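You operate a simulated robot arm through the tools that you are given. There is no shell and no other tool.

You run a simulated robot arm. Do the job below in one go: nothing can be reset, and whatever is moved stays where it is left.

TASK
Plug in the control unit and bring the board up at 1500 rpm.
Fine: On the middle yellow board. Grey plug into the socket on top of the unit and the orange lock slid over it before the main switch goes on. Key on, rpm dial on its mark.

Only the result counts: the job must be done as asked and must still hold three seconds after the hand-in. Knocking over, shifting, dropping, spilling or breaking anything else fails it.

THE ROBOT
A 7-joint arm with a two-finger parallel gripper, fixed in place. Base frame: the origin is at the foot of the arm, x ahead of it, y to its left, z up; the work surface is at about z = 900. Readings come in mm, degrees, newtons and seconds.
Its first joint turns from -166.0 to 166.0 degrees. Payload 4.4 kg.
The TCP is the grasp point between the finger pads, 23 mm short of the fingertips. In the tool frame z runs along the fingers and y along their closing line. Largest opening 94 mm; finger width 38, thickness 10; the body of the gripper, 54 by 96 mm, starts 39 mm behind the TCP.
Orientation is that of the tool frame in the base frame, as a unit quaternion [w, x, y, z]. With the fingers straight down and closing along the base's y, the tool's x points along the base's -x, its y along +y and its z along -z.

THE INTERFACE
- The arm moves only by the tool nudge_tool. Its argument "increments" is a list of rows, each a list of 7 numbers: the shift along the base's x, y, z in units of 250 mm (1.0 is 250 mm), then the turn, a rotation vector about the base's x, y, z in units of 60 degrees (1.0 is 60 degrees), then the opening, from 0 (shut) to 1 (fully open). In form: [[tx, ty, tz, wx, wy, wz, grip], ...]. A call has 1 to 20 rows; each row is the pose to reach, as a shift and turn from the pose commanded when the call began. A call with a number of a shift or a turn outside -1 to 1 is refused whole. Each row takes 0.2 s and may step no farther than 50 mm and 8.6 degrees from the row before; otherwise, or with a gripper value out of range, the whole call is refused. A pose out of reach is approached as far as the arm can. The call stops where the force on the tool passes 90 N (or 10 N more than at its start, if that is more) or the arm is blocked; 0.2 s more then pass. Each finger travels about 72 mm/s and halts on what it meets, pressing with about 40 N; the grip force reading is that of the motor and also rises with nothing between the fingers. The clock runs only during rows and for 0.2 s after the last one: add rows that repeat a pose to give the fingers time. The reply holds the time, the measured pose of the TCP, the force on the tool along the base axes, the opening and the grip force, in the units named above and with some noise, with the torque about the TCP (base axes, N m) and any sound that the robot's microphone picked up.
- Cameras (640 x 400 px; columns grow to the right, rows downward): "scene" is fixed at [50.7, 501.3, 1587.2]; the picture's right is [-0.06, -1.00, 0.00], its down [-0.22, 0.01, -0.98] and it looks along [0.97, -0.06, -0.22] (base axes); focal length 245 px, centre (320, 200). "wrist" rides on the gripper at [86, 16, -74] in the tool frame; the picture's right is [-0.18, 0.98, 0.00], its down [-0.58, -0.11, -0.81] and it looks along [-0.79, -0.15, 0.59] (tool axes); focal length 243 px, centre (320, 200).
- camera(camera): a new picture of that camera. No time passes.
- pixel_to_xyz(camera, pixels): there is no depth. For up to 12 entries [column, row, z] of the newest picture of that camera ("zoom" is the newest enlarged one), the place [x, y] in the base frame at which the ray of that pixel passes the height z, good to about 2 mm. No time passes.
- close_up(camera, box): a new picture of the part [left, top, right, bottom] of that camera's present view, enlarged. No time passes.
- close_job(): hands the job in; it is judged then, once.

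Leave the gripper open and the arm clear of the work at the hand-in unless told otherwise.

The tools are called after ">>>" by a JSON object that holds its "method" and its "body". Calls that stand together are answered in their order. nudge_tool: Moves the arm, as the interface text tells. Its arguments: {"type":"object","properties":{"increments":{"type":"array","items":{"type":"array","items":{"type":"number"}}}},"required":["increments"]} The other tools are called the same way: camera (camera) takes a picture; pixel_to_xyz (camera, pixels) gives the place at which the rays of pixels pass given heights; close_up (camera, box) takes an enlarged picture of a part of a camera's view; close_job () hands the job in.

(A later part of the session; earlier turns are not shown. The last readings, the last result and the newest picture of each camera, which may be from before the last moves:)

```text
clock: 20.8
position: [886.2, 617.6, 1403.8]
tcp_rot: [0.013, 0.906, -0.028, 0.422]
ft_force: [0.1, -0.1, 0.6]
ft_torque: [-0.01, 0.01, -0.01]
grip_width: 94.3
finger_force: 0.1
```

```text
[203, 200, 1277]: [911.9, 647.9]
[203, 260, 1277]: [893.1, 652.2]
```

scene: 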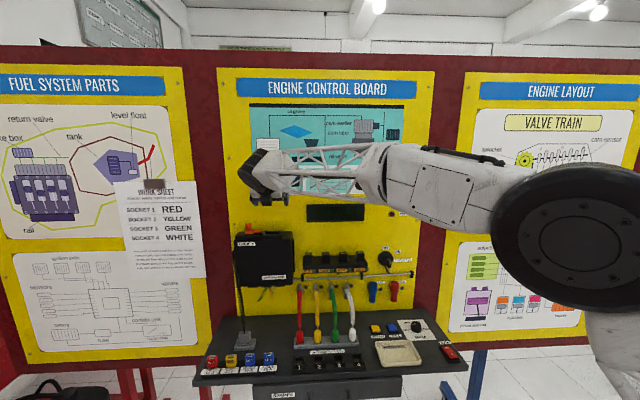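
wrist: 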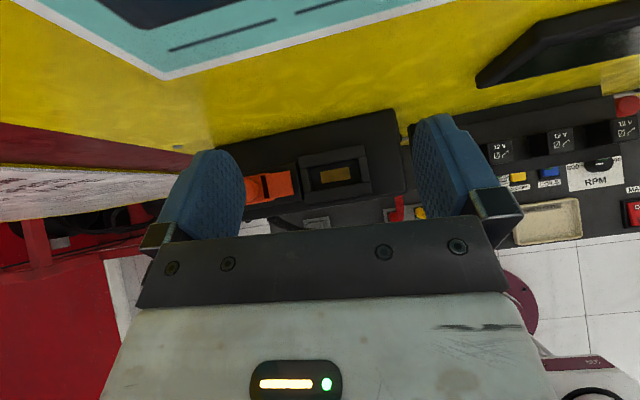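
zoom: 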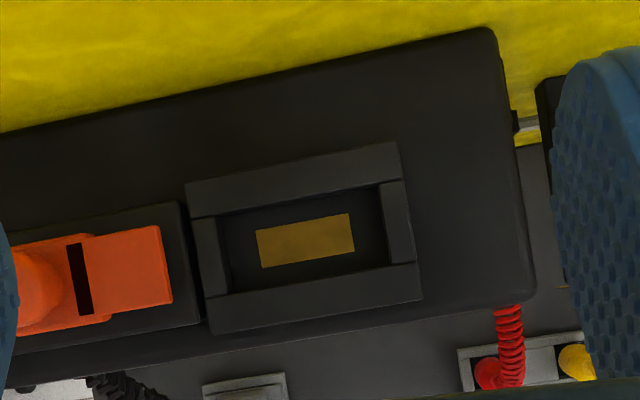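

The socket is a channel between front and back rims with lower side walls, and the plug's flange sits in that channel. I'll convert the key corners to coordinates: socket at z=1277, and the holder's corners from the earlier identical view using the equivalent plane.

>>> {"method": "pixel_to_xyz", "body": {"camera": "zoom", "pixels": [[185, 183, 1277], [397, 143, 1277], [422, 299, 1277], [209, 334, 1277], [192, 218, 1277], [401, 180, 1277], [416, 262, 1277], [203, 297, 1277], [222, 215, 1270], [380, 187, 1270], [388, 265, 1270], [230, 292, 1270]]}}

>>> {"method": "pixel_to_xyz", "body": {"camera": "zoom", "pixels": [[416, 163, 1297.8], [440, 307, 1297.8], [207, 346, 1297.8], [420, 187, 1297.8], [437, 280, 1297.8], [203, 320, 1297.8], [430, 245, 1302], [436, 277, 1302], [420, 190, 1302], [222, 300, 1337], [380, 270, 1337], [372, 198, 1337]]}}

```text
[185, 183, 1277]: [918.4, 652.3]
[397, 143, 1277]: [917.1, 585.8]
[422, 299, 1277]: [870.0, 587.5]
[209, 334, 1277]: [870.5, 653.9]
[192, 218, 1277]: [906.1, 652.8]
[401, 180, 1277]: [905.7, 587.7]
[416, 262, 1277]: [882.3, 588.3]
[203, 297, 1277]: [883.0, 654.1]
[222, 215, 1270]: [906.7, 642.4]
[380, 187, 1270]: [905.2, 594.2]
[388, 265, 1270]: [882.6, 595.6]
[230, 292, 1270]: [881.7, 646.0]
```

```text
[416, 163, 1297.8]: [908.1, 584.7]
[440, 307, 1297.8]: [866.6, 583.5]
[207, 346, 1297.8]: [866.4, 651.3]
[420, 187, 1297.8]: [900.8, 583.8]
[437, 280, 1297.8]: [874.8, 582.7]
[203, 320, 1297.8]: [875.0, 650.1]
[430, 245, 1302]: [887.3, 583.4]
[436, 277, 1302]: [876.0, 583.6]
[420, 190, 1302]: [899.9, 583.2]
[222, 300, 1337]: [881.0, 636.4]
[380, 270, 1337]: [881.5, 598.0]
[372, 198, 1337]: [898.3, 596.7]
```

The socket and holder edges turn out to be square to the base axes (yaw ≈ 0), so I'll remove the −3.5° yaw from the tool here and take several readings to average the pose noise.

>>> {"method": "nudge_tool", "body": {"increments": [[0, 0, 0, 0, 0, 0.03, 1], [0, 0, 0, 0, 0, 0.059, 1], [0, 0, 0, 0, 0, 0.059, 1]]}}

>>> {"method": "nudge_tool", "body": {"increments": [[0, 0, 0, 0, 0, 0, 1]]}}

>>> {"method": "nudge_tool", "body": {"increments": [[0, 0, 0, 0, 0, 0, 1]]}}

>>> {"method": "close_up", "body": {"camera": "wrist", "box": [240, 100, 440, 225]}}

```text
clock: 21.6
position: [886.8, 618.1, 1403.8]
tcp_rot: [-0.001, 0.906, 0.0, 0.422]
ft_force: [0.5, -0.7, 0.0]
ft_torque: [-0.02, 0.02, 0.0]
grip_width: 94.0
finger_force: 0.1
```

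```text
clock: 22.0
position: [886.3, 618.2, 1402.8]
tcp_rot: [-0.001, 0.906, 0.0, 0.423]
ft_force: [0.0, 0.2, -0.6]
ft_torque: [-0.01, -0.02, 0.04]
grip_width: 93.8
finger_force: 0.0
```

```text
clock: 22.4
position: [885.9, 618.7, 1404.5]
tcp_rot: [-0.001, 0.906, 0.0, 0.422]
ft_force: [-1.2, 0.5, -0.1]
ft_torque: [0.02, 0.03, -0.01]
grip_width: 93.9
finger_force: 0.0
```

```text
3.20 times, centred on (340, 162) of wrist
```

zoom: 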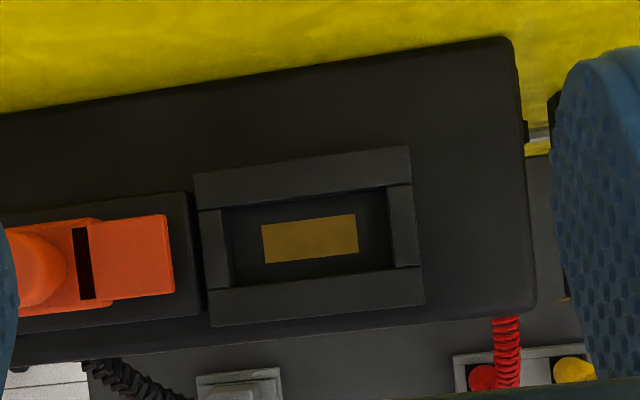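

Mean pose is (886.3, 618.2, 1403.7) and the view is square now. I'll return to the plug: back, down in front of the unit, then forward over the plug to about (788,715.6,1016).

>>> {"method": "nudge_tool", "body": {"increments": [[-0.19, 0, 0, 0, 0, 0, 1], [-0.38, 0, 0, 0, 0, 0, 1], [-0.57, 0, 0, 0, 0, 0, 1], [-0.76, 0, 0, 0, 0, 0, 1], [-0.76, 0.1, -0.17, 0, 0, 0, 1], [-0.76, 0.2, -0.34, 0, 0, 0, 1], [-0.76, 0.3, -0.5, 0, 0, 0, 1], [-0.76, 0.39, -0.66, 0, 0, 0, 1], [-0.76, 0.39, -0.84, 0, 0, 0, 1], [-0.76, 0.39, -1.0, 0, 0, 0, 1]]}}

>>> {"method": "nudge_tool", "body": {"increments": [[0, 0, -0.18, 0, 0, 0, 1], [0, 0, -0.36, 0, 0, 0, 1], [0, 0, -0.5, 0, 0, 0, 1], [0.18, 0, -0.551, 0, 0, 0, 1], [0.366, 0, -0.551, 0, 0, 0, 1], [0.366, 0, -0.551, 0, 0, 0, 1]]}}

>>> {"method": "nudge_tool", "body": {"increments": [[0, 0, 0, 0, 0, 0, 1]]}}

>>> {"method": "nudge_tool", "body": {"increments": [[0, 0, 0, 0, 0, 0, 1]]}}

>>> {"method": "close_up", "body": {"camera": "wrist", "box": [240, 100, 440, 225]}}

```text
clock: 24.6
position: [696.9, 717.0, 1156.8]
tcp_rot: [-0.002, 0.906, 0.0, 0.423]
ft_force: [0.1, 0.4, 0.4]
ft_torque: [-0.02, 0.03, 0.01]
grip_width: 93.5
finger_force: 0.1
```

```text
clock: 26.0
position: [789.7, 714.3, 1016.3]
tcp_rot: [-0.001, 0.907, 0.0, 0.422]
ft_force: [0.3, -0.1, 0.0]
ft_torque: [0.01, 0.02, 0.0]
grip_width: 94.3
finger_force: 0.1
```

```text
clock: 26.4
position: [789.7, 714.8, 1017.7]
tcp_rot: [-0.001, 0.906, -0.001, 0.422]
ft_force: [0.1, -0.2, 0.3]
ft_torque: [0.0, 0.03, 0.0]
grip_width: 94.0
finger_force: 0.1
```

```text
clock: 26.8
position: [788.4, 714.0, 1016.7]
tcp_rot: [-0.001, 0.906, 0.001, 0.423]
ft_force: [0.0, -0.1, -1.3]
ft_torque: [0.0, 0.01, -0.01]
grip_width: 93.8
finger_force: 0.1
```

```text
3.20 times, centred on (340, 162) of wrist
```

zoom: 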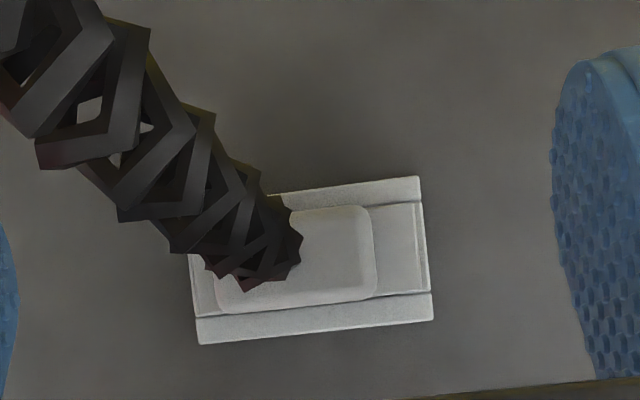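

Mean pose is (789.3, 714.4, 1016.9). I'll convert the holder and plug corners from this square view.

>>> {"method": "pixel_to_xyz", "body": {"camera": "zoom", "pixels": [[198, 344, 910], [433, 319, 910], [420, 177, 910], [195, 317, 910], [431, 291, 910], [422, 203, 910], [422, 203, 915], [428, 291, 915], [218, 310, 950], [374, 298, 950], [368, 207, 950], [374, 250, 950]]}}

```text
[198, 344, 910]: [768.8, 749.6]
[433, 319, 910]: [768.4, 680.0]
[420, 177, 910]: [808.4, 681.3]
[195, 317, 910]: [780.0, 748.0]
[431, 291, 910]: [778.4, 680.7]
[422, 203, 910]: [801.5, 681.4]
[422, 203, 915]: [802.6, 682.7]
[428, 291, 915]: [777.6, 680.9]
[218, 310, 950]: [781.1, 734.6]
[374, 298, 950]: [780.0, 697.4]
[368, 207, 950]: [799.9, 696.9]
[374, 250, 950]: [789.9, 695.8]
```

The plug centre is at (790.3, 715.5). I'll lower straight down 69 mm with a +1 mm y trim, fingers open.

>>> {"method": "nudge_tool", "body": {"increments": [[-0.004, 0.004, -0.1, 0, 0, 0, 1], [-0.004, 0.004, -0.2, 0, 0, 0, 1], [-0.004, 0.004, -0.25, 0, 0, 0, 1], [-0.004, 0.004, -0.276, 0, 0, 0, 1], [-0.004, 0.004, -0.276, 0, 0, 0, 1]]}}

>>> {"method": "camera", "body": {"camera": "wrist"}}

>>> {"method": "close_up", "body": {"camera": "scene", "box": [180, 290, 290, 370]}}

```text
clock: 28.0
position: [787.2, 716.0, 947.5]
tcp_rot: [-0.001, 0.906, 0.0, 0.423]
ft_force: [0.1, 0.5, -0.1]
ft_torque: [0.01, 0.0, 0.0]
grip_width: 94.0
finger_force: 0.0
```

```text
taken
```

wrist: 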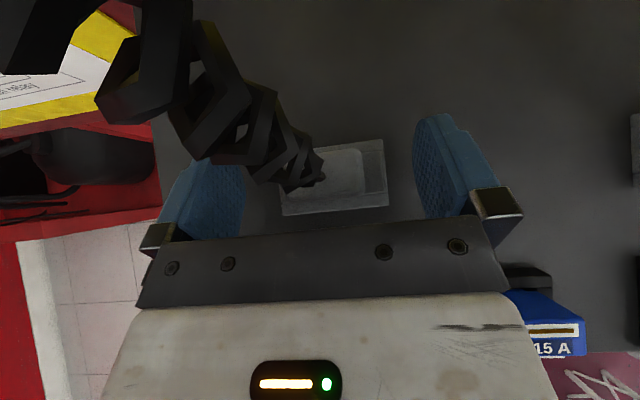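

```text
5.00 times, centred on (235, 330) of scene
```

zoom: 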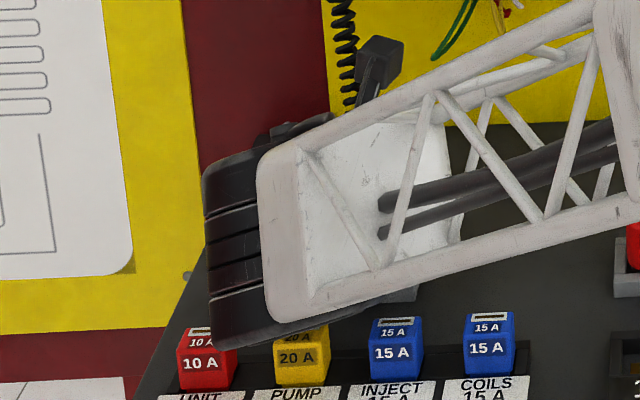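

No contact and well placed. Now I'll close the fingers on the plug body.

>>> {"method": "nudge_tool", "body": {"increments": [[0, 0, 0, 0, 0, 0, 0.3], [0, 0, 0, 0, 0, 0, 0], [0, 0, 0, 0, 0, 0, 0], [0, 0, 0, 0, 0, 0, 0], [0, 0, 0, 0, 0, 0, 0], [0, 0, 0, 0, 0, 0, 0]]}}

>>> {"method": "camera", "body": {"camera": "wrist"}}

>>> {"method": "close_up", "body": {"camera": "wrist", "box": [220, 100, 460, 250]}}

```text
clock: 29.4
position: [788.0, 716.1, 947.4]
tcp_rot: [-0.002, 0.907, 0.001, 0.422]
ft_force: [1.2, -0.4, 0.4]
ft_torque: [0.0, 0.02, 0.02]
grip_width: 37.5
finger_force: 39.8
```

```text
taken
```

wrist: 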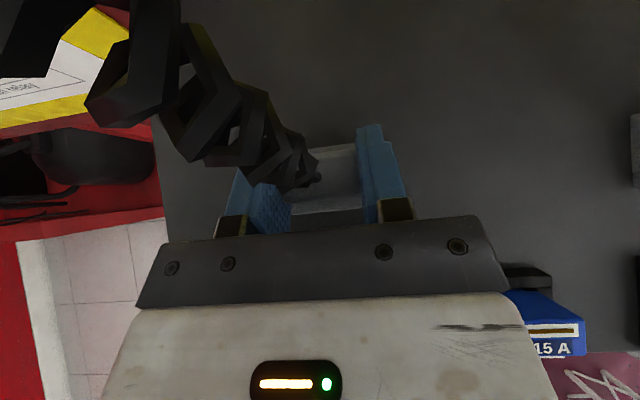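

```text
2.67 times, centred on (340, 175) of wrist
```

zoom: 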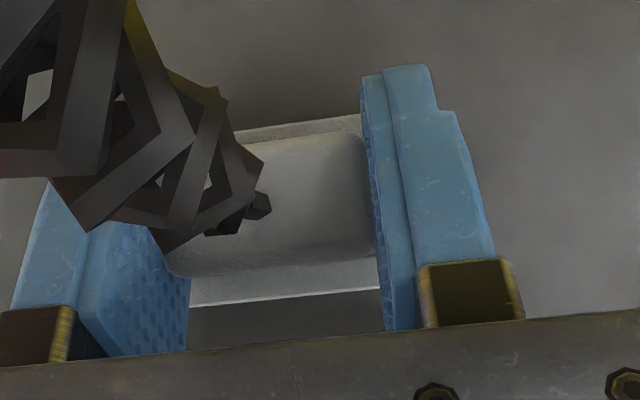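

The plug is held: width 37.5, force 39.8 N. I'll lift straight up 45 mm slowly and look.

>>> {"method": "nudge_tool", "body": {"increments": [[0, 0, 0.03, 0, 0, 0, 0], [0, 0, 0.06, 0, 0, 0, 0], [0, 0, 0.1, 0, 0, 0, 0], [0, 0, 0.14, 0, 0, 0, 0], [0, 0, 0.18, 0, 0, 0, 0], [0, 0, 0.18, 0, 0, 0, 0]]}}

>>> {"method": "camera", "body": {"camera": "wrist"}}

>>> {"method": "close_up", "body": {"camera": "wrist", "box": [220, 100, 460, 250]}}

>>> {"method": "close_up", "body": {"camera": "scene", "box": [180, 290, 290, 370]}}

```text
clock: 30.8
position: [787.7, 717.2, 994.3]
tcp_rot: [-0.001, 0.906, 0.0, 0.423]
ft_force: [-0.8, -0.2, -0.8]
ft_torque: [0.0, -0.01, 0.0]
grip_width: 37.2
finger_force: 39.6
```

```text
taken
```

wrist: 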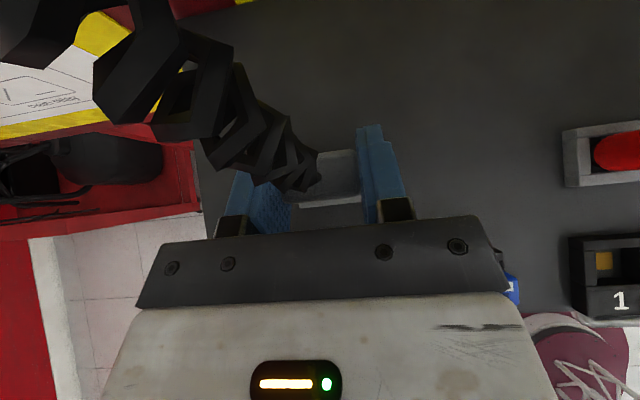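

```text
2.67 times, centred on (340, 175) of wrist
```

zoom: 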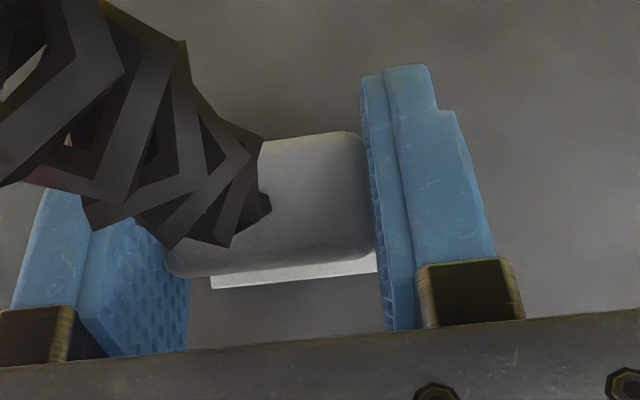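

```text
5.00 times, centred on (235, 330) of scene
```

zoom: 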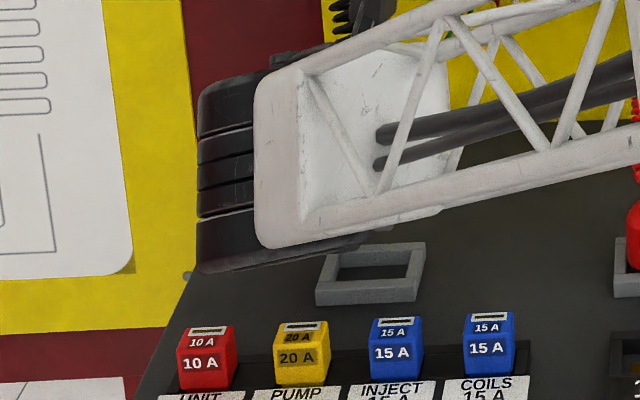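

The plug is out cleanly, and the empty frame shows at scene zoom (370,275). I'll carry it up in front of the unit: slightly back, then up 250.

>>> {"method": "nudge_tool", "body": {"increments": [[-0.05, 0, 0.1, 0, 0, 0, 0], [-0.1, 0, 0.25, 0, 0, 0, 0], [-0.12, 0, 0.4, 0, 0, 0, 0], [-0.12, 0, 0.55, 0, 0, 0, 0], [-0.12, 0, 0.7, 0, 0, 0, 0], [-0.12, 0, 0.85, 0, 0, 0, 0], [-0.12, 0, 1.0, 0, 0, 0, 0]]}}

>>> {"method": "camera", "body": {"camera": "wrist"}}

>>> {"method": "camera", "body": {"camera": "scene"}}

```text
clock: 32.4
position: [756.0, 716.9, 1240.5]
tcp_rot: [-0.001, 0.906, 0.001, 0.423]
ft_force: [0.6, 0.5, -1.8]
ft_torque: [0.01, -0.02, 0.0]
grip_width: 37.0
finger_force: 40.2
```

```text
taken
```

wrist: 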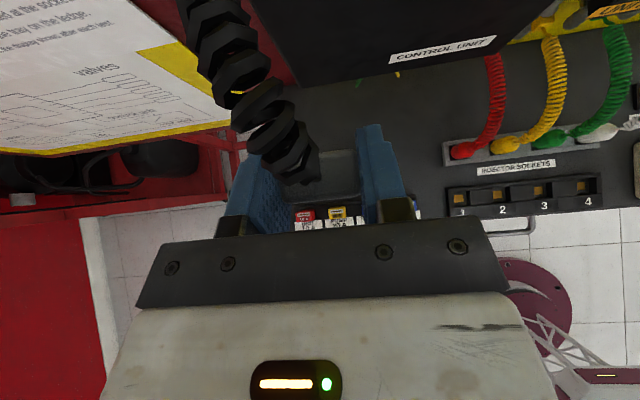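

```text
taken
```

scene: 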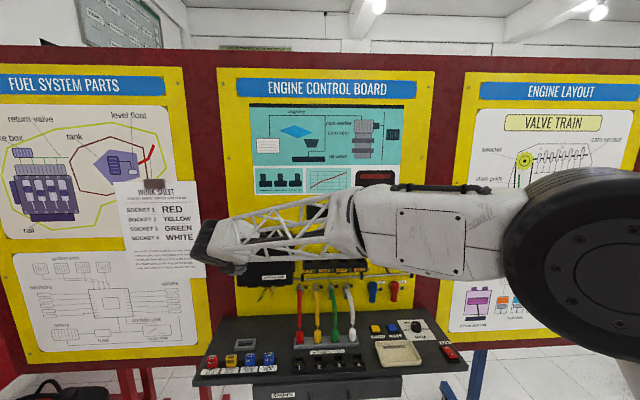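

Still held. Up 120 mm more, over to the socket's line (−95.4 in y), then forward 134.5 to hover about 48 mm above the inserted height.

>>> {"method": "nudge_tool", "body": {"increments": [[0, 0, 0.18, 0, 0, 0, 0], [0, 0, 0.36, 0, 0, 0, 0], [0, -0.05, 0.48, 0, 0, 0, 0], [0, -0.22, 0.48, 0, 0, 0, 0], [0, -0.382, 0.48, 0, 0, 0, 0], [0.12, -0.382, 0.48, 0, 0, 0, 0], [0.26, -0.382, 0.48, 0, 0, 0, 0], [0.4, -0.382, 0.48, 0, 0, 0, 0], [0.5, -0.382, 0.48, 0, 0, 0, 0], [0.538, -0.382, 0.48, 0, 0, 0, 0], [0.538, -0.382, 0.48, 0, 0, 0, 0]]}}

>>> {"method": "camera", "body": {"camera": "wrist"}}

>>> {"method": "close_up", "body": {"camera": "wrist", "box": [220, 100, 460, 250]}}

>>> {"method": "close_up", "body": {"camera": "scene", "box": [220, 190, 310, 250]}}

```text
clock: 34.8
position: [893.0, 623.9, 1360.2]
tcp_rot: [-0.001, 0.906, 0.0, 0.423]
ft_force: [0.1, -0.7, -0.1]
ft_torque: [0.03, -0.01, -0.02]
grip_width: 37.4
finger_force: 40.2
```

```text
taken
```

wrist: 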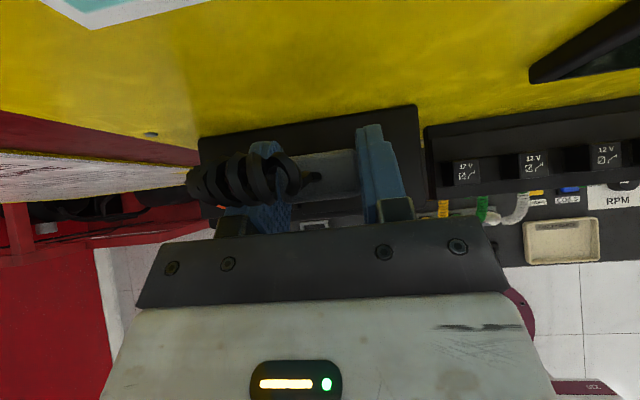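

```text
2.67 times, centred on (340, 175) of wrist
```

zoom: 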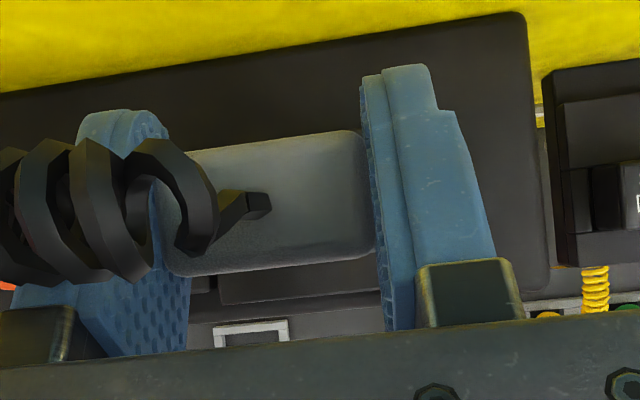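

```text
6.67 times, centred on (265, 220) of scene
```

zoom: 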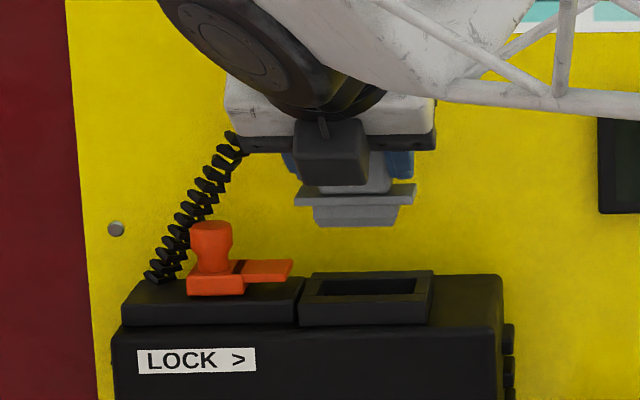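

In the scene zoom the plug hangs above the socket, possibly a few mm to the left of it. I'll take larger zooms from both cameras to check the y alignment.

>>> {"method": "close_up", "body": {"camera": "wrist", "box": [275, 130, 375, 230]}}

>>> {"method": "close_up", "body": {"camera": "scene", "box": [250, 205, 295, 245]}}

>>> {"method": "pixel_to_xyz", "body": {"camera": "zoom", "pixels": [[320, 200, 1277]]}}

```text
4.00 times, centred on (325, 180) of wrist
```

zoom: 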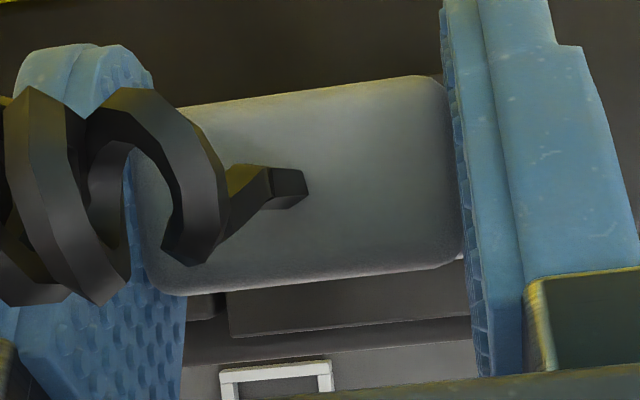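

```text
10.00 times, centred on (272, 225) of scene
```

zoom: 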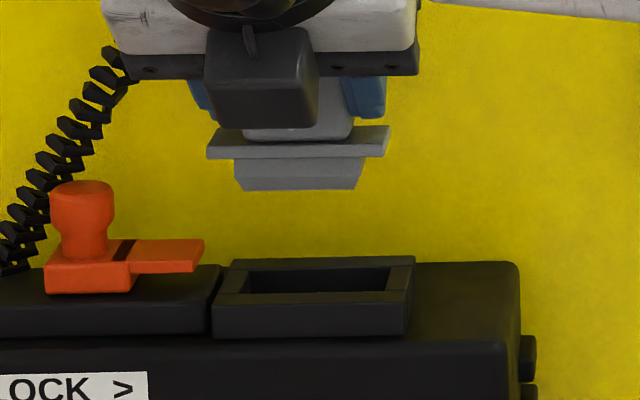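

```text
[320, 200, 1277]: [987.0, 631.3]
```

I'll compare with ray positions: the socket's front edge ends and the plug's flange/prong ends, from scene pixels (zoom pixel/10 + (240,205)), and the socket left end from wrist.

>>> {"method": "pixel_to_xyz", "body": {"camera": "scene", "pixels": [[261.3, 235.3, 1277], [280.8, 235.1, 1277], [260.7, 220.8, 1325], [278.3, 220.8, 1325], [263.5, 221, 1325], [276.2, 220.8, 1325], [264.5, 234.3, 1277], [278.5, 234, 1277], [265.5, 231.8, 1277], [279, 231.5, 1277]]}}

>>> {"method": "pixel_to_xyz", "body": {"camera": "wrist", "pixels": [[302, 203.75, 1277], [302, 213.75, 1270], [291, 203.5, 1350], [361, 194, 1350], [290, 156, 1353], [355, 149, 1353]]}}

```text
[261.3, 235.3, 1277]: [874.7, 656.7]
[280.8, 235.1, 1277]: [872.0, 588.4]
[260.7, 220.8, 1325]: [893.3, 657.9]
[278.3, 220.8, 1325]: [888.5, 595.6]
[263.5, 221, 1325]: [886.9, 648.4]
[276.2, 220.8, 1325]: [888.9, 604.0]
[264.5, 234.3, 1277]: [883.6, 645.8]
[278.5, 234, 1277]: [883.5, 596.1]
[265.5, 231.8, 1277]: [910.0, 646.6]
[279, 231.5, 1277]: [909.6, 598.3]
```

```text
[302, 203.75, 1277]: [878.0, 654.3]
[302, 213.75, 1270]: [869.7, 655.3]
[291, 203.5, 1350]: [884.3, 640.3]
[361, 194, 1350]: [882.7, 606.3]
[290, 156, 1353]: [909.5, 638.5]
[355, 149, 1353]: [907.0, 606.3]
```

The scene view says the plug is about 4.5 mm too far left (+y); the wrist view says about 2.3 mm. I'll re-read the pose a few times to average before correcting.

>>> {"method": "nudge_tool", "body": {"increments": [[0, 0, 0, 0, 0, 0, 0]]}}

>>> {"method": "nudge_tool", "body": {"increments": [[0, 0, 0, 0, 0, 0, 0]]}}

>>> {"method": "nudge_tool", "body": {"increments": [[0, 0, 0, 0, 0, 0, 0]]}}

```text
clock: 35.2
position: [892.8, 623.3, 1361.2]
tcp_rot: [-0.002, 0.906, 0.001, 0.423]
ft_force: [-0.1, -0.2, -0.6]
ft_torque: [0.0, -0.01, 0.0]
grip_width: 37.3
finger_force: 40.0
```

```text
clock: 35.6
position: [892.1, 622.8, 1361.0]
tcp_rot: [-0.003, 0.907, 0.002, 0.422]
ft_force: [0.3, 0.1, -0.6]
ft_torque: [-0.04, -0.02, -0.01]
grip_width: 36.9
finger_force: 39.7
```

```text
clock: 36.0
position: [893.6, 624.1, 1360.4]
tcp_rot: [-0.002, 0.907, 0.0, 0.422]
ft_force: [-0.1, -0.3, 0.5]
ft_torque: [-0.01, -0.03, 0.03]
grip_width: 37.3
finger_force: 39.8
```

Mean pose is (892.9, 623.5, 1360.7). I'll correct by −3 mm in y and −1 mm in x, and lower 31 mm so the prong hangs just above the rim for a close comparison.

>>> {"method": "nudge_tool", "body": {"increments": [[-0.004, -0.012, -0.04, 0, 0, 0, 0], [-0.004, -0.012, -0.09, 0, 0, 0, 0], [-0.004, -0.012, -0.124, 0, 0, 0, 0], [-0.004, -0.012, -0.124, 0, 0, 0, 0]]}}

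>>> {"method": "close_up", "body": {"camera": "wrist", "box": [275, 130, 375, 230]}}

>>> {"method": "close_up", "body": {"camera": "scene", "box": [250, 210, 295, 245]}}

```text
clock: 37.0
position: [890.3, 620.1, 1330.9]
tcp_rot: [-0.001, 0.907, 0.0, 0.422]
ft_force: [-0.7, 0.2, -1.3]
ft_torque: [-0.03, -0.01, 0.02]
grip_width: 37.2
finger_force: 40.2
```

```text
4.00 times, centred on (325, 180) of wrist
```

zoom: 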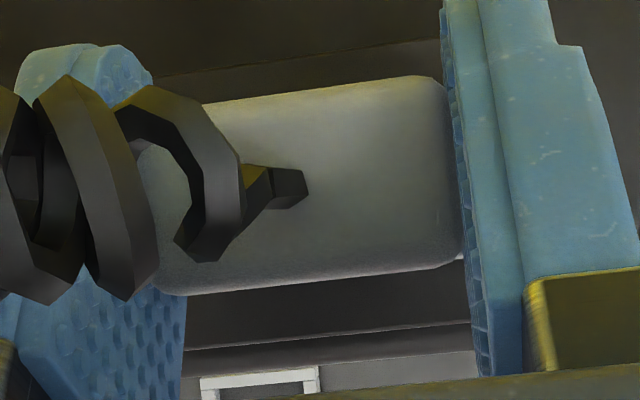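

```text
11.43 times, centred on (272, 228) of scene
```

zoom: 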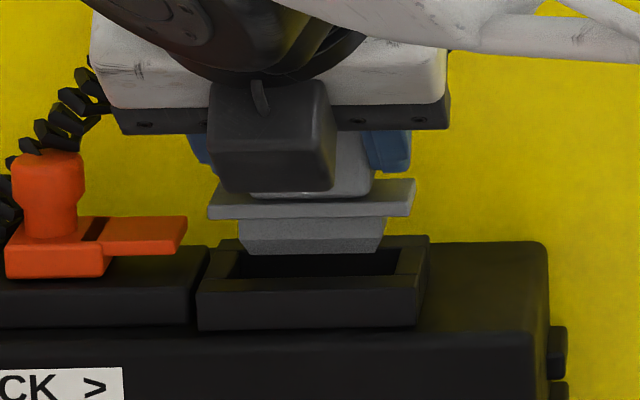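

In y, the prong (scene zoom centre col ≈311) and opening (≈312) are now aligned. I'll check x using the socket's back and front rim edges and the plug's edges in the wrist view.

>>> {"method": "pixel_to_xyz", "body": {"camera": "wrist", "pixels": [[320, 144.5, 1277], [327.5, 214, 1277], [320, 199.5, 1332], [320, 152.5, 1332], [340, 196.5, 1332], [340, 150.5, 1332]]}}

>>> {"method": "pixel_to_xyz", "body": {"camera": "scene", "pixels": [[265.5, 232.6, 1277], [279, 232.3, 1277], [265.4, 232.6, 1284], [277, 232.4, 1284], [262.1, 229.5, 1296], [279.7, 229.3, 1296]]}}

```text
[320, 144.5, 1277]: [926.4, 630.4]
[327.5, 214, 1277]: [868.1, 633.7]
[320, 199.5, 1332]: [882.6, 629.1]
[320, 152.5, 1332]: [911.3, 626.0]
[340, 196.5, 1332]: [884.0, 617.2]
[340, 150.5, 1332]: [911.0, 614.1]
```

```text
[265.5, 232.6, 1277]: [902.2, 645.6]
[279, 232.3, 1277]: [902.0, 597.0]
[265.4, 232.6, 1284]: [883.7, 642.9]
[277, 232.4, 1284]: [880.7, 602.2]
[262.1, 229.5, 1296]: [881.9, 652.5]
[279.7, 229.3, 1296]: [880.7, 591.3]
```

The wrist picture on record was from the previous height, so I'll take a fresh one and redo the conversion.

>>> {"method": "camera", "body": {"camera": "wrist"}}

>>> {"method": "pixel_to_xyz", "body": {"camera": "wrist", "pixels": [[320, 144.5, 1277], [327.5, 214, 1277], [320, 199.5, 1332], [320, 152.5, 1332], [340, 196.5, 1332], [340, 150.5, 1332]]}}

```text
taken
```

wrist: 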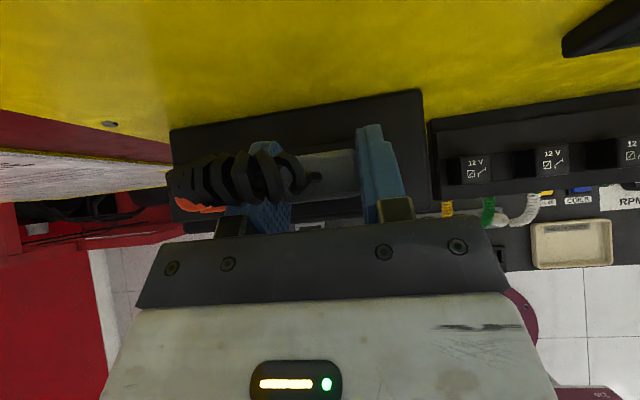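

```text
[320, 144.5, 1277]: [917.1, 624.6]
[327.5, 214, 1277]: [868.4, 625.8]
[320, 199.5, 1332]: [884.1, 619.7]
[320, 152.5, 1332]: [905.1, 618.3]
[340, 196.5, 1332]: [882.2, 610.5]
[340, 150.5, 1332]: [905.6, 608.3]
```

The plug centre in x (≈894) and the channel (≈893) agree within 1 mm. I'll lower gently 9 mm in small rows and watch the forces.

>>> {"method": "nudge_tool", "body": {"increments": [[-0.002, 0, -0.008, 0, 0, 0, 0], [-0.002, 0, -0.016, 0, 0, 0, 0], [-0.002, 0, -0.024, 0, 0, 0, 0], [-0.002, 0, -0.03, 0, 0, 0, 0], [-0.002, 0, -0.036, 0, 0, 0, 0]]}}

>>> {"method": "close_up", "body": {"camera": "scene", "box": [250, 210, 295, 245]}}

```text
clock: 38.2
position: [889.5, 618.4, 1322.4]
tcp_rot: [0.0, 0.906, -0.001, 0.423]
ft_force: [-0.7, -0.1, 0.1]
ft_torque: [0.02, -0.03, 0.02]
grip_width: 37.2
finger_force: 40.1
```

```text
11.43 times, centred on (272, 228) of scene
```

zoom: 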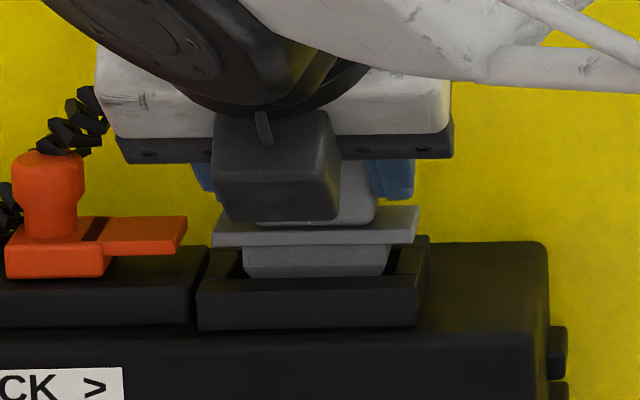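

The prong is entering the opening with no force. I'll continue down another 10 mm in 1.5–2 mm rows.

>>> {"method": "nudge_tool", "body": {"increments": [[0, 0.002, -0.007, 0, 0, 0, 0], [0, 0.002, -0.014, 0, 0, 0, 0], [0, 0.002, -0.021, 0, 0, 0, 0], [0, 0.002, -0.028, 0, 0, 0, 0], [0, 0.002, -0.034, 0, 0, 0, 0], [0, 0.002, -0.04, 0, 0, 0, 0]]}}

>>> {"method": "close_up", "body": {"camera": "scene", "box": [250, 210, 295, 245]}}

```text
clock: 39.6
position: [890.5, 619.1, 1314.0]
tcp_rot: [-0.001, 0.907, 0.0, 0.422]
ft_force: [0.2, 1.0, 1.9]
ft_torque: [-0.01, 0.03, 0.02]
grip_width: 37.2
finger_force: 40.0
```

```text
11.43 times, centred on (272, 228) of scene
```

zoom: 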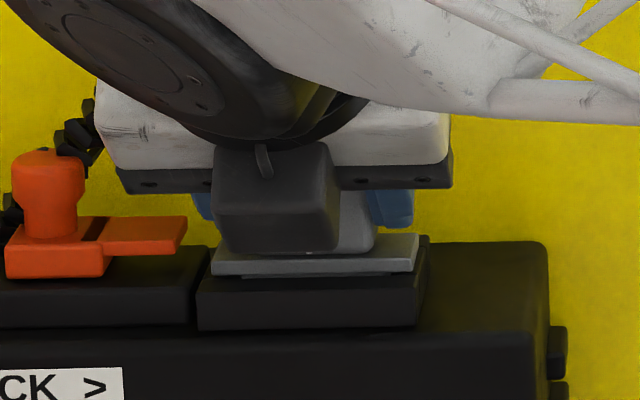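

Nearly down, with a small gap still under the flange at zoom row 277. I'll press further in 1 mm rows until it seats.

>>> {"method": "nudge_tool", "body": {"increments": [[0, 0, -0.004, 0, 0, 0, 0], [0, 0, -0.008, 0, 0, 0, 0], [0, 0, -0.012, 0, 0, 0, 0], [0, 0, -0.016, 0, 0, 0, 0]]}}

>>> {"method": "close_up", "body": {"camera": "scene", "box": [250, 210, 295, 245]}}

```text
clock: 40.6
position: [889.6, 618.2, 1312.8]
tcp_rot: [-0.003, 0.905, 0.0, 0.424]
ft_force: [5.4, -0.8, 29.6]
ft_torque: [-0.34, -0.36, 0.01]
grip_width: 37.2
finger_force: 39.8
```

```text
11.43 times, centred on (272, 228) of scene
```

zoom: 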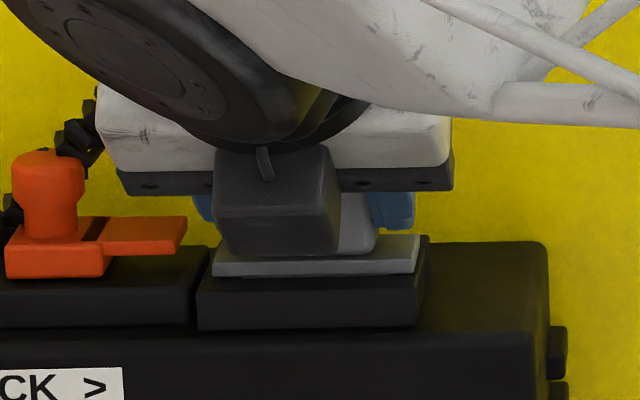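

Contact force has built to 30 N with the flange at the rim. One firmer push to make sure it's fully seated.

>>> {"method": "nudge_tool", "body": {"increments": [[0, 0, -0.004, 0, 0, 0, 0], [0, 0, -0.008, 0, 0, 0, 0], [0, 0, -0.012, 0, 0, 0, 0], [0, 0, -0.012, 0, 0, 0, 0]]}}

>>> {"method": "close_up", "body": {"camera": "scene", "box": [250, 210, 295, 245]}}

>>> {"method": "close_up", "body": {"camera": "wrist", "box": [240, 130, 400, 230]}}

```text
clock: 41.6
position: [890.1, 619.3, 1311.7]
tcp_rot: [-0.003, 0.905, -0.001, 0.425]
ft_force: [8.4, -0.7, 73.1]
ft_torque: [-0.49, -0.5, 0.02]
grip_width: 37.1
finger_force: 40.0
```

```text
11.43 times, centred on (272, 228) of scene
```

zoom: 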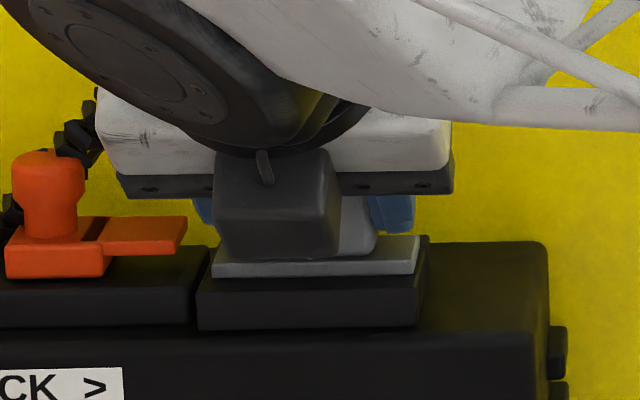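

```text
4.00 times, centred on (320, 180) of wrist
```

zoom: 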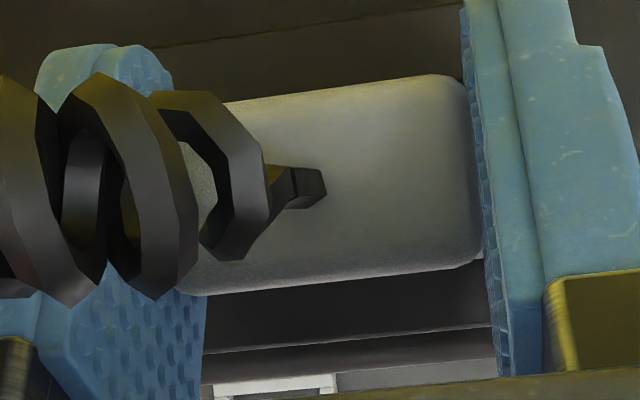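

The stop is firm: 73 N for only 1 mm more travel. The plug is seated and the tongue's underside (row 253) sits above the flange top (row 263). I'll relax the pressure and open only to about 45 mm so the left finger doesn't touch the lock tongue.

>>> {"method": "nudge_tool", "body": {"increments": [[0, 0, 0.012, 0, 0, 0, 0], [0, 0, 0.024, 0, 0, 0, 0], [0, 0, 0.026, 0, 0, 0, 0.48], [0, 0, 0.026, 0, 0, 0, 0.48], [0, 0, 0.026, 0, 0, 0, 0.48]]}}

>>> {"method": "close_up", "body": {"camera": "scene", "box": [250, 210, 295, 245]}}

>>> {"method": "close_up", "body": {"camera": "wrist", "box": [220, 120, 420, 240]}}

```text
clock: 42.8
position: [890.0, 619.2, 1311.7]
tcp_rot: [-0.001, 0.907, 0.0, 0.422]
ft_force: [-0.8, 0.5, 35.9]
ft_torque: [0.03, -0.13, -0.03]
grip_width: 38.8
finger_force: 0.1
```

```text
11.43 times, centred on (272, 228) of scene
```

zoom: 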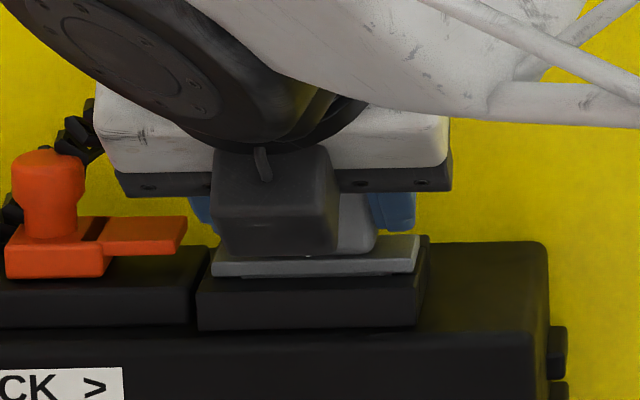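

```text
3.20 times, centred on (320, 180) of wrist
```

zoom: 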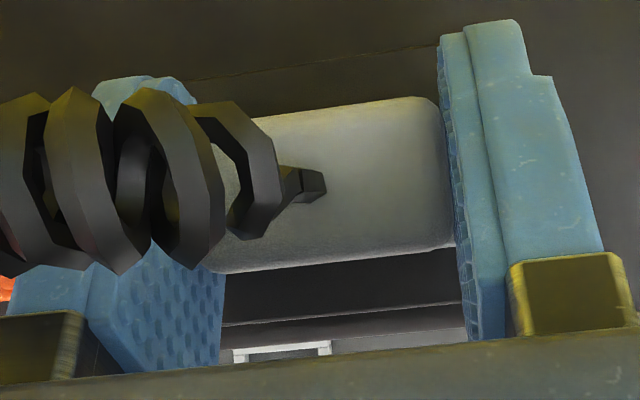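

The width reads only 38.8 with 36 N upward. I'll hold the pose a moment to see whether that settles.

>>> {"method": "nudge_tool", "body": {"increments": [[0, 0, 0, 0, 0, 0, 0.48], [0, 0, 0, 0, 0, 0, 0.48]]}}

>>> {"method": "close_up", "body": {"camera": "scene", "box": [250, 215, 290, 240]}}

```text
clock: 43.4
position: [890.1, 619.4, 1312.5]
tcp_rot: [-0.001, 0.906, 0.001, 0.424]
ft_force: [-1.1, 0.8, 26.4]
ft_torque: [-0.01, -0.12, -0.02]
grip_width: 40.4
finger_force: 0.0
```

```text
16.00 times, centred on (270, 228) of scene
```

zoom: 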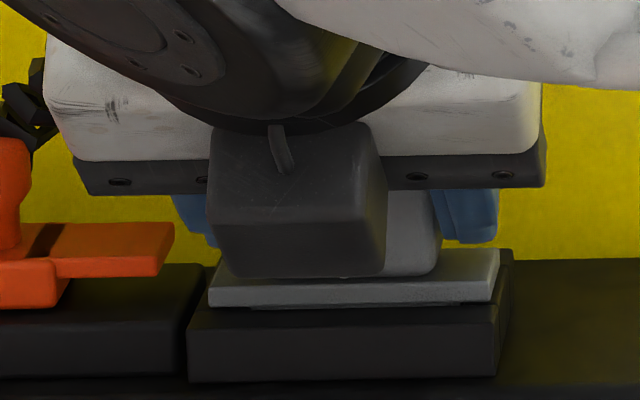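

The fingers are easing open slowly and the force is falling, so the tips seem to rest on the flange. I'll lift 3 mm while opening.

>>> {"method": "nudge_tool", "body": {"increments": [[0, 0, 0.004, 0, 0, 0, 0.48], [0, 0, 0.008, 0, 0, 0, 0.48], [0, 0, 0.012, 0, 0, 0, 0.48], [0, 0, 0.012, 0, 0, 0, 0.48]]}}

>>> {"method": "close_up", "body": {"camera": "scene", "box": [250, 215, 290, 240]}}

>>> {"method": "close_up", "body": {"camera": "wrist", "box": [220, 120, 420, 240]}}

```text
clock: 44.4
position: [890.8, 618.3, 1313.0]
tcp_rot: [0.0, 0.906, -0.001, 0.422]
ft_force: [-0.1, -0.1, 0.5]
ft_torque: [0.0, 0.0, 0.04]
grip_width: 45.0
finger_force: 0.1
```

```text
16.00 times, centred on (270, 228) of scene
```

zoom: 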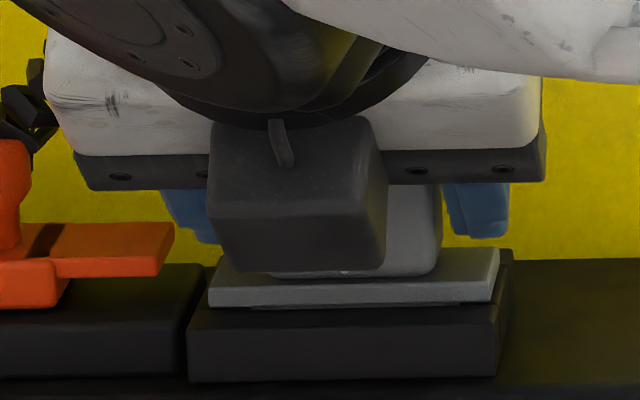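

```text
3.20 times, centred on (320, 180) of wrist
```

zoom: 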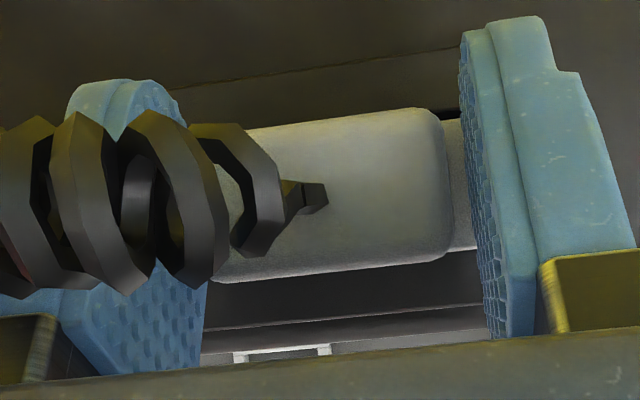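

Released at 45 mm with no force, and the plug stays in the socket. I'll back straight out 70 mm in −x (under the cable), then rise to look.

>>> {"method": "nudge_tool", "body": {"increments": [[-0.06, 0, 0.004, 0, 0, 0, 0.48], [-0.14, 0, 0.008, 0, 0, 0, 0.48], [-0.24, 0, 0.02, 0, 0, 0, 0.48], [-0.4, 0, 0.1, 0, 0, 0, 0.48], [-0.56, 0, 0.22, 0, 0, 0, 0.48], [-0.7, 0, 0.36, 0, 0, 0, 0.48], [-0.7, 0, 0.36, 0, 0, 0, 0.48]]}}

>>> {"method": "camera", "body": {"camera": "wrist"}}

>>> {"method": "close_up", "body": {"camera": "scene", "box": [240, 215, 300, 245]}}

>>> {"method": "camera", "body": {"camera": "scene"}}

```text
clock: 46.0
position: [714.4, 619.2, 1406.0]
tcp_rot: [-0.001, 0.906, 0.0, 0.423]
ft_force: [-0.9, 0.0, 0.9]
ft_torque: [-0.01, -0.03, 0.02]
grip_width: 45.0
finger_force: 0.0
```

```text
taken
```

wrist: 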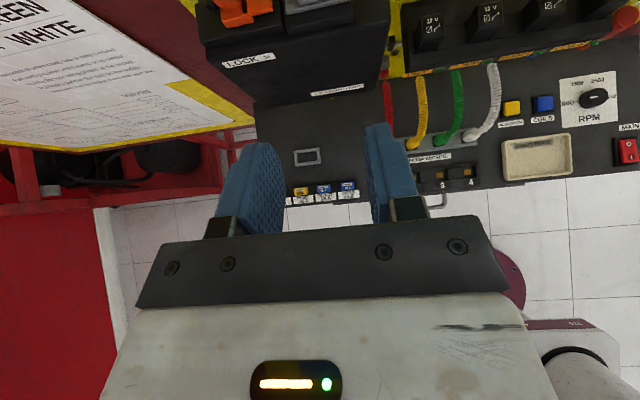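

```text
10.67 times, centred on (270, 230) of scene
```

zoom: 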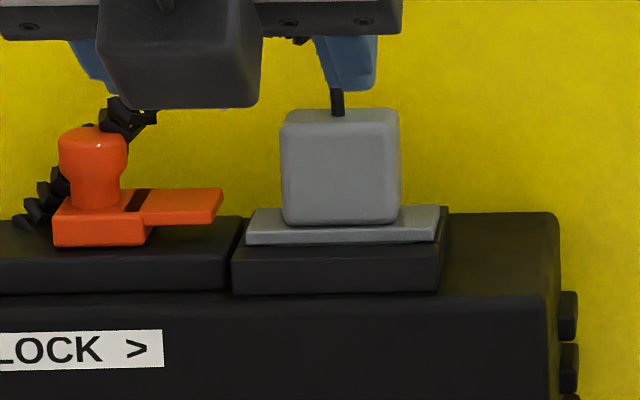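

```text
taken
```

scene: 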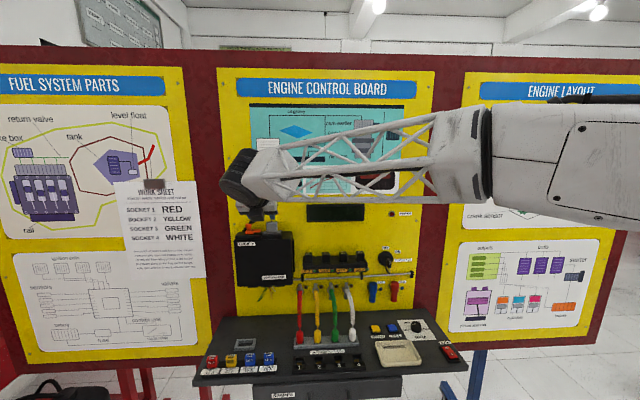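

The plug stands in the socket with its flange on the rim. I need to see the knob and cable from above, so I'll move toward the lock: forward 110, left 50, at the same height.

>>> {"method": "nudge_tool", "body": {"increments": [[0.16, 0.07, 0.02, 0, 0, 0, 0.48], [0.32, 0.14, 0.04, 0, 0, 0, 0.3], [0.46, 0.2, 0.06, 0, 0, 0, 0.1], [0.46, 0.2, 0.06, 0, 0, 0, 0], [0.46, 0.2, 0.06, 0, 0, 0, 0]]}}

>>> {"method": "camera", "body": {"camera": "wrist"}}

>>> {"method": "close_up", "body": {"camera": "wrist", "box": [200, 60, 440, 210]}}

>>> {"method": "close_up", "body": {"camera": "scene", "box": [230, 200, 310, 250]}}

```text
clock: 47.2
position: [830.2, 668.6, 1416.6]
tcp_rot: [-0.001, 0.906, 0.0, 0.423]
ft_force: [0.4, -0.9, 0.5]
ft_torque: [-0.01, 0.02, 0.0]
grip_width: 0.0
finger_force: 40.3
```

```text
taken
```

wrist: 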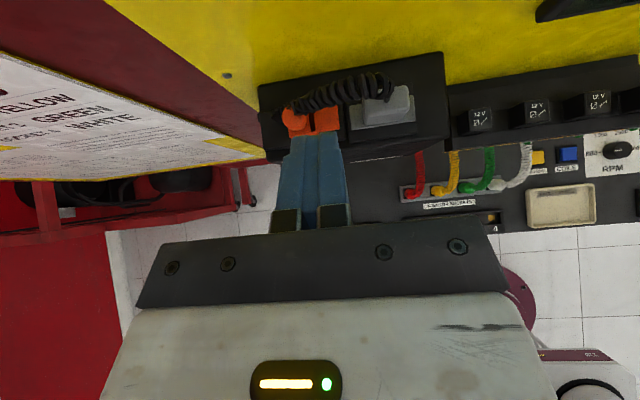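

```text
2.67 times, centred on (320, 135) of wrist
```

zoom: 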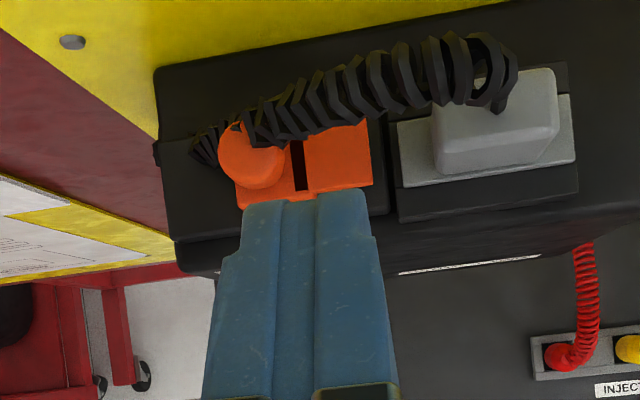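

```text
8.00 times, centred on (270, 225) of scene
```

zoom: 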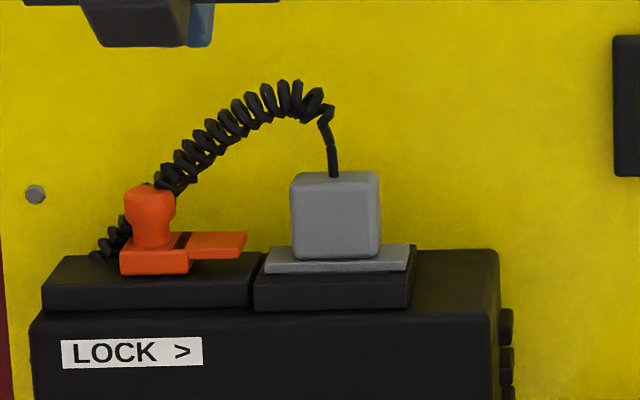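

The cable arcs behind the knob. I'll get knob, tongue, flange and cable positions from this zoom, after refreshing the wrist zoom.

>>> {"method": "close_up", "body": {"camera": "wrist", "box": [265, 65, 405, 150]}}

```text
4.57 times, centred on (335, 108) of wrist
```

zoom: 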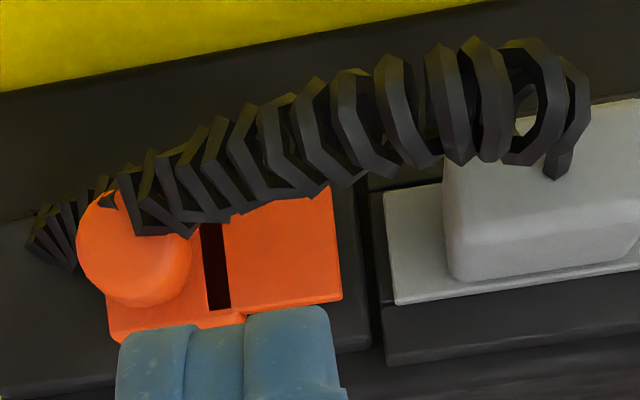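

>>> {"method": "pixel_to_xyz", "body": {"camera": "zoom", "pixels": [[132, 242, 1311], [78, 240, 1308], [185, 240, 1308], [130, 303, 1308], [341, 250, 1290], [343, 297, 1290], [395, 260, 1283], [395, 305, 1283], [447, 230, 1316], [50, 240, 1285], [110, 335, 1285], [245, 320, 1290]]}}

```text
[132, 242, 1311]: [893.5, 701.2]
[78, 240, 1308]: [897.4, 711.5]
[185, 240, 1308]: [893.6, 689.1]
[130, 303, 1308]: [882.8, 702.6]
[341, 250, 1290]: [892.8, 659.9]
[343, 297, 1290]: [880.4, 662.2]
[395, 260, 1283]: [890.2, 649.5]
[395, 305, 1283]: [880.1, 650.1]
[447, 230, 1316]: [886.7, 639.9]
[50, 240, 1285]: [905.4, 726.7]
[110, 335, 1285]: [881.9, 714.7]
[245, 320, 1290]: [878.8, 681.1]
```

The knob centre is at (894,700.5) with radius ≈11.5 mm, the tongue end at y≈661 and the flange's left end at y≈650. I'll bring the closed fingers to the knob's left side at (880,740,1326), descending clear of everything.

>>> {"method": "nudge_tool", "body": {"increments": [[0.05, 0.14, 0, 0, 0, 0, 0], [0.1, 0.286, 0, 0, 0, 0, 0], [0.15, 0.286, -0.1, 0, 0, 0, 0], [0.2, 0.286, -0.2, 0, 0, 0, 0], [0.2, 0.286, -0.3, 0, 0, 0, 0], [0.2, 0.286, -0.36, 0, 0, 0, 0], [0.2, 0.286, -0.36, 0, 0, 0, 0]]}}

>>> {"method": "camera", "body": {"camera": "wrist"}}

>>> {"method": "close_up", "body": {"camera": "wrist", "box": [240, 100, 440, 225]}}

>>> {"method": "close_up", "body": {"camera": "scene", "box": [230, 200, 310, 250]}}

```text
clock: 48.8
position: [879.7, 740.9, 1329.4]
tcp_rot: [-0.001, 0.906, 0.001, 0.424]
ft_force: [0.3, 0.1, 0.1]
ft_torque: [0.04, 0.03, 0.01]
grip_width: 0.0
finger_force: 40.5
```

```text
taken
```

wrist: 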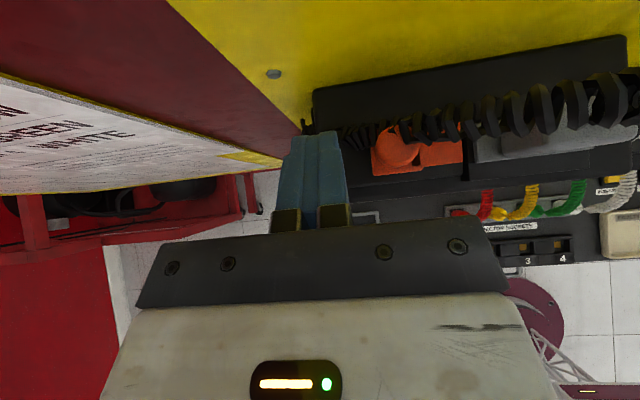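

```text
3.20 times, centred on (340, 162) of wrist
```

zoom: 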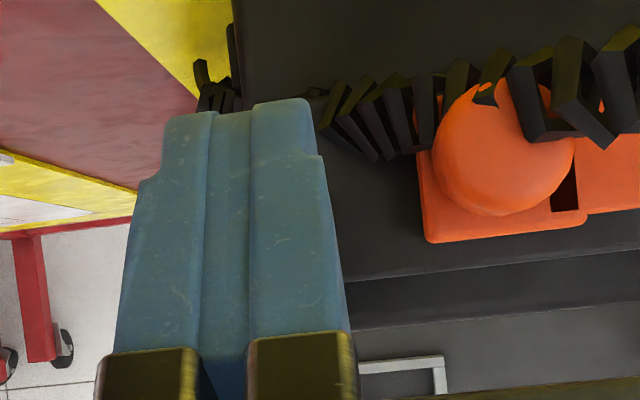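

```text
8.00 times, centred on (270, 225) of scene
```

zoom: 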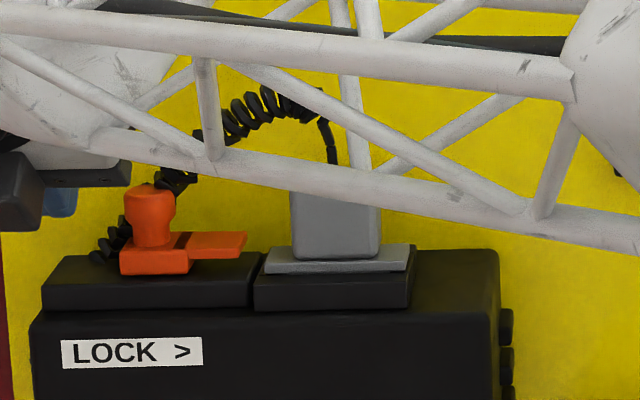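

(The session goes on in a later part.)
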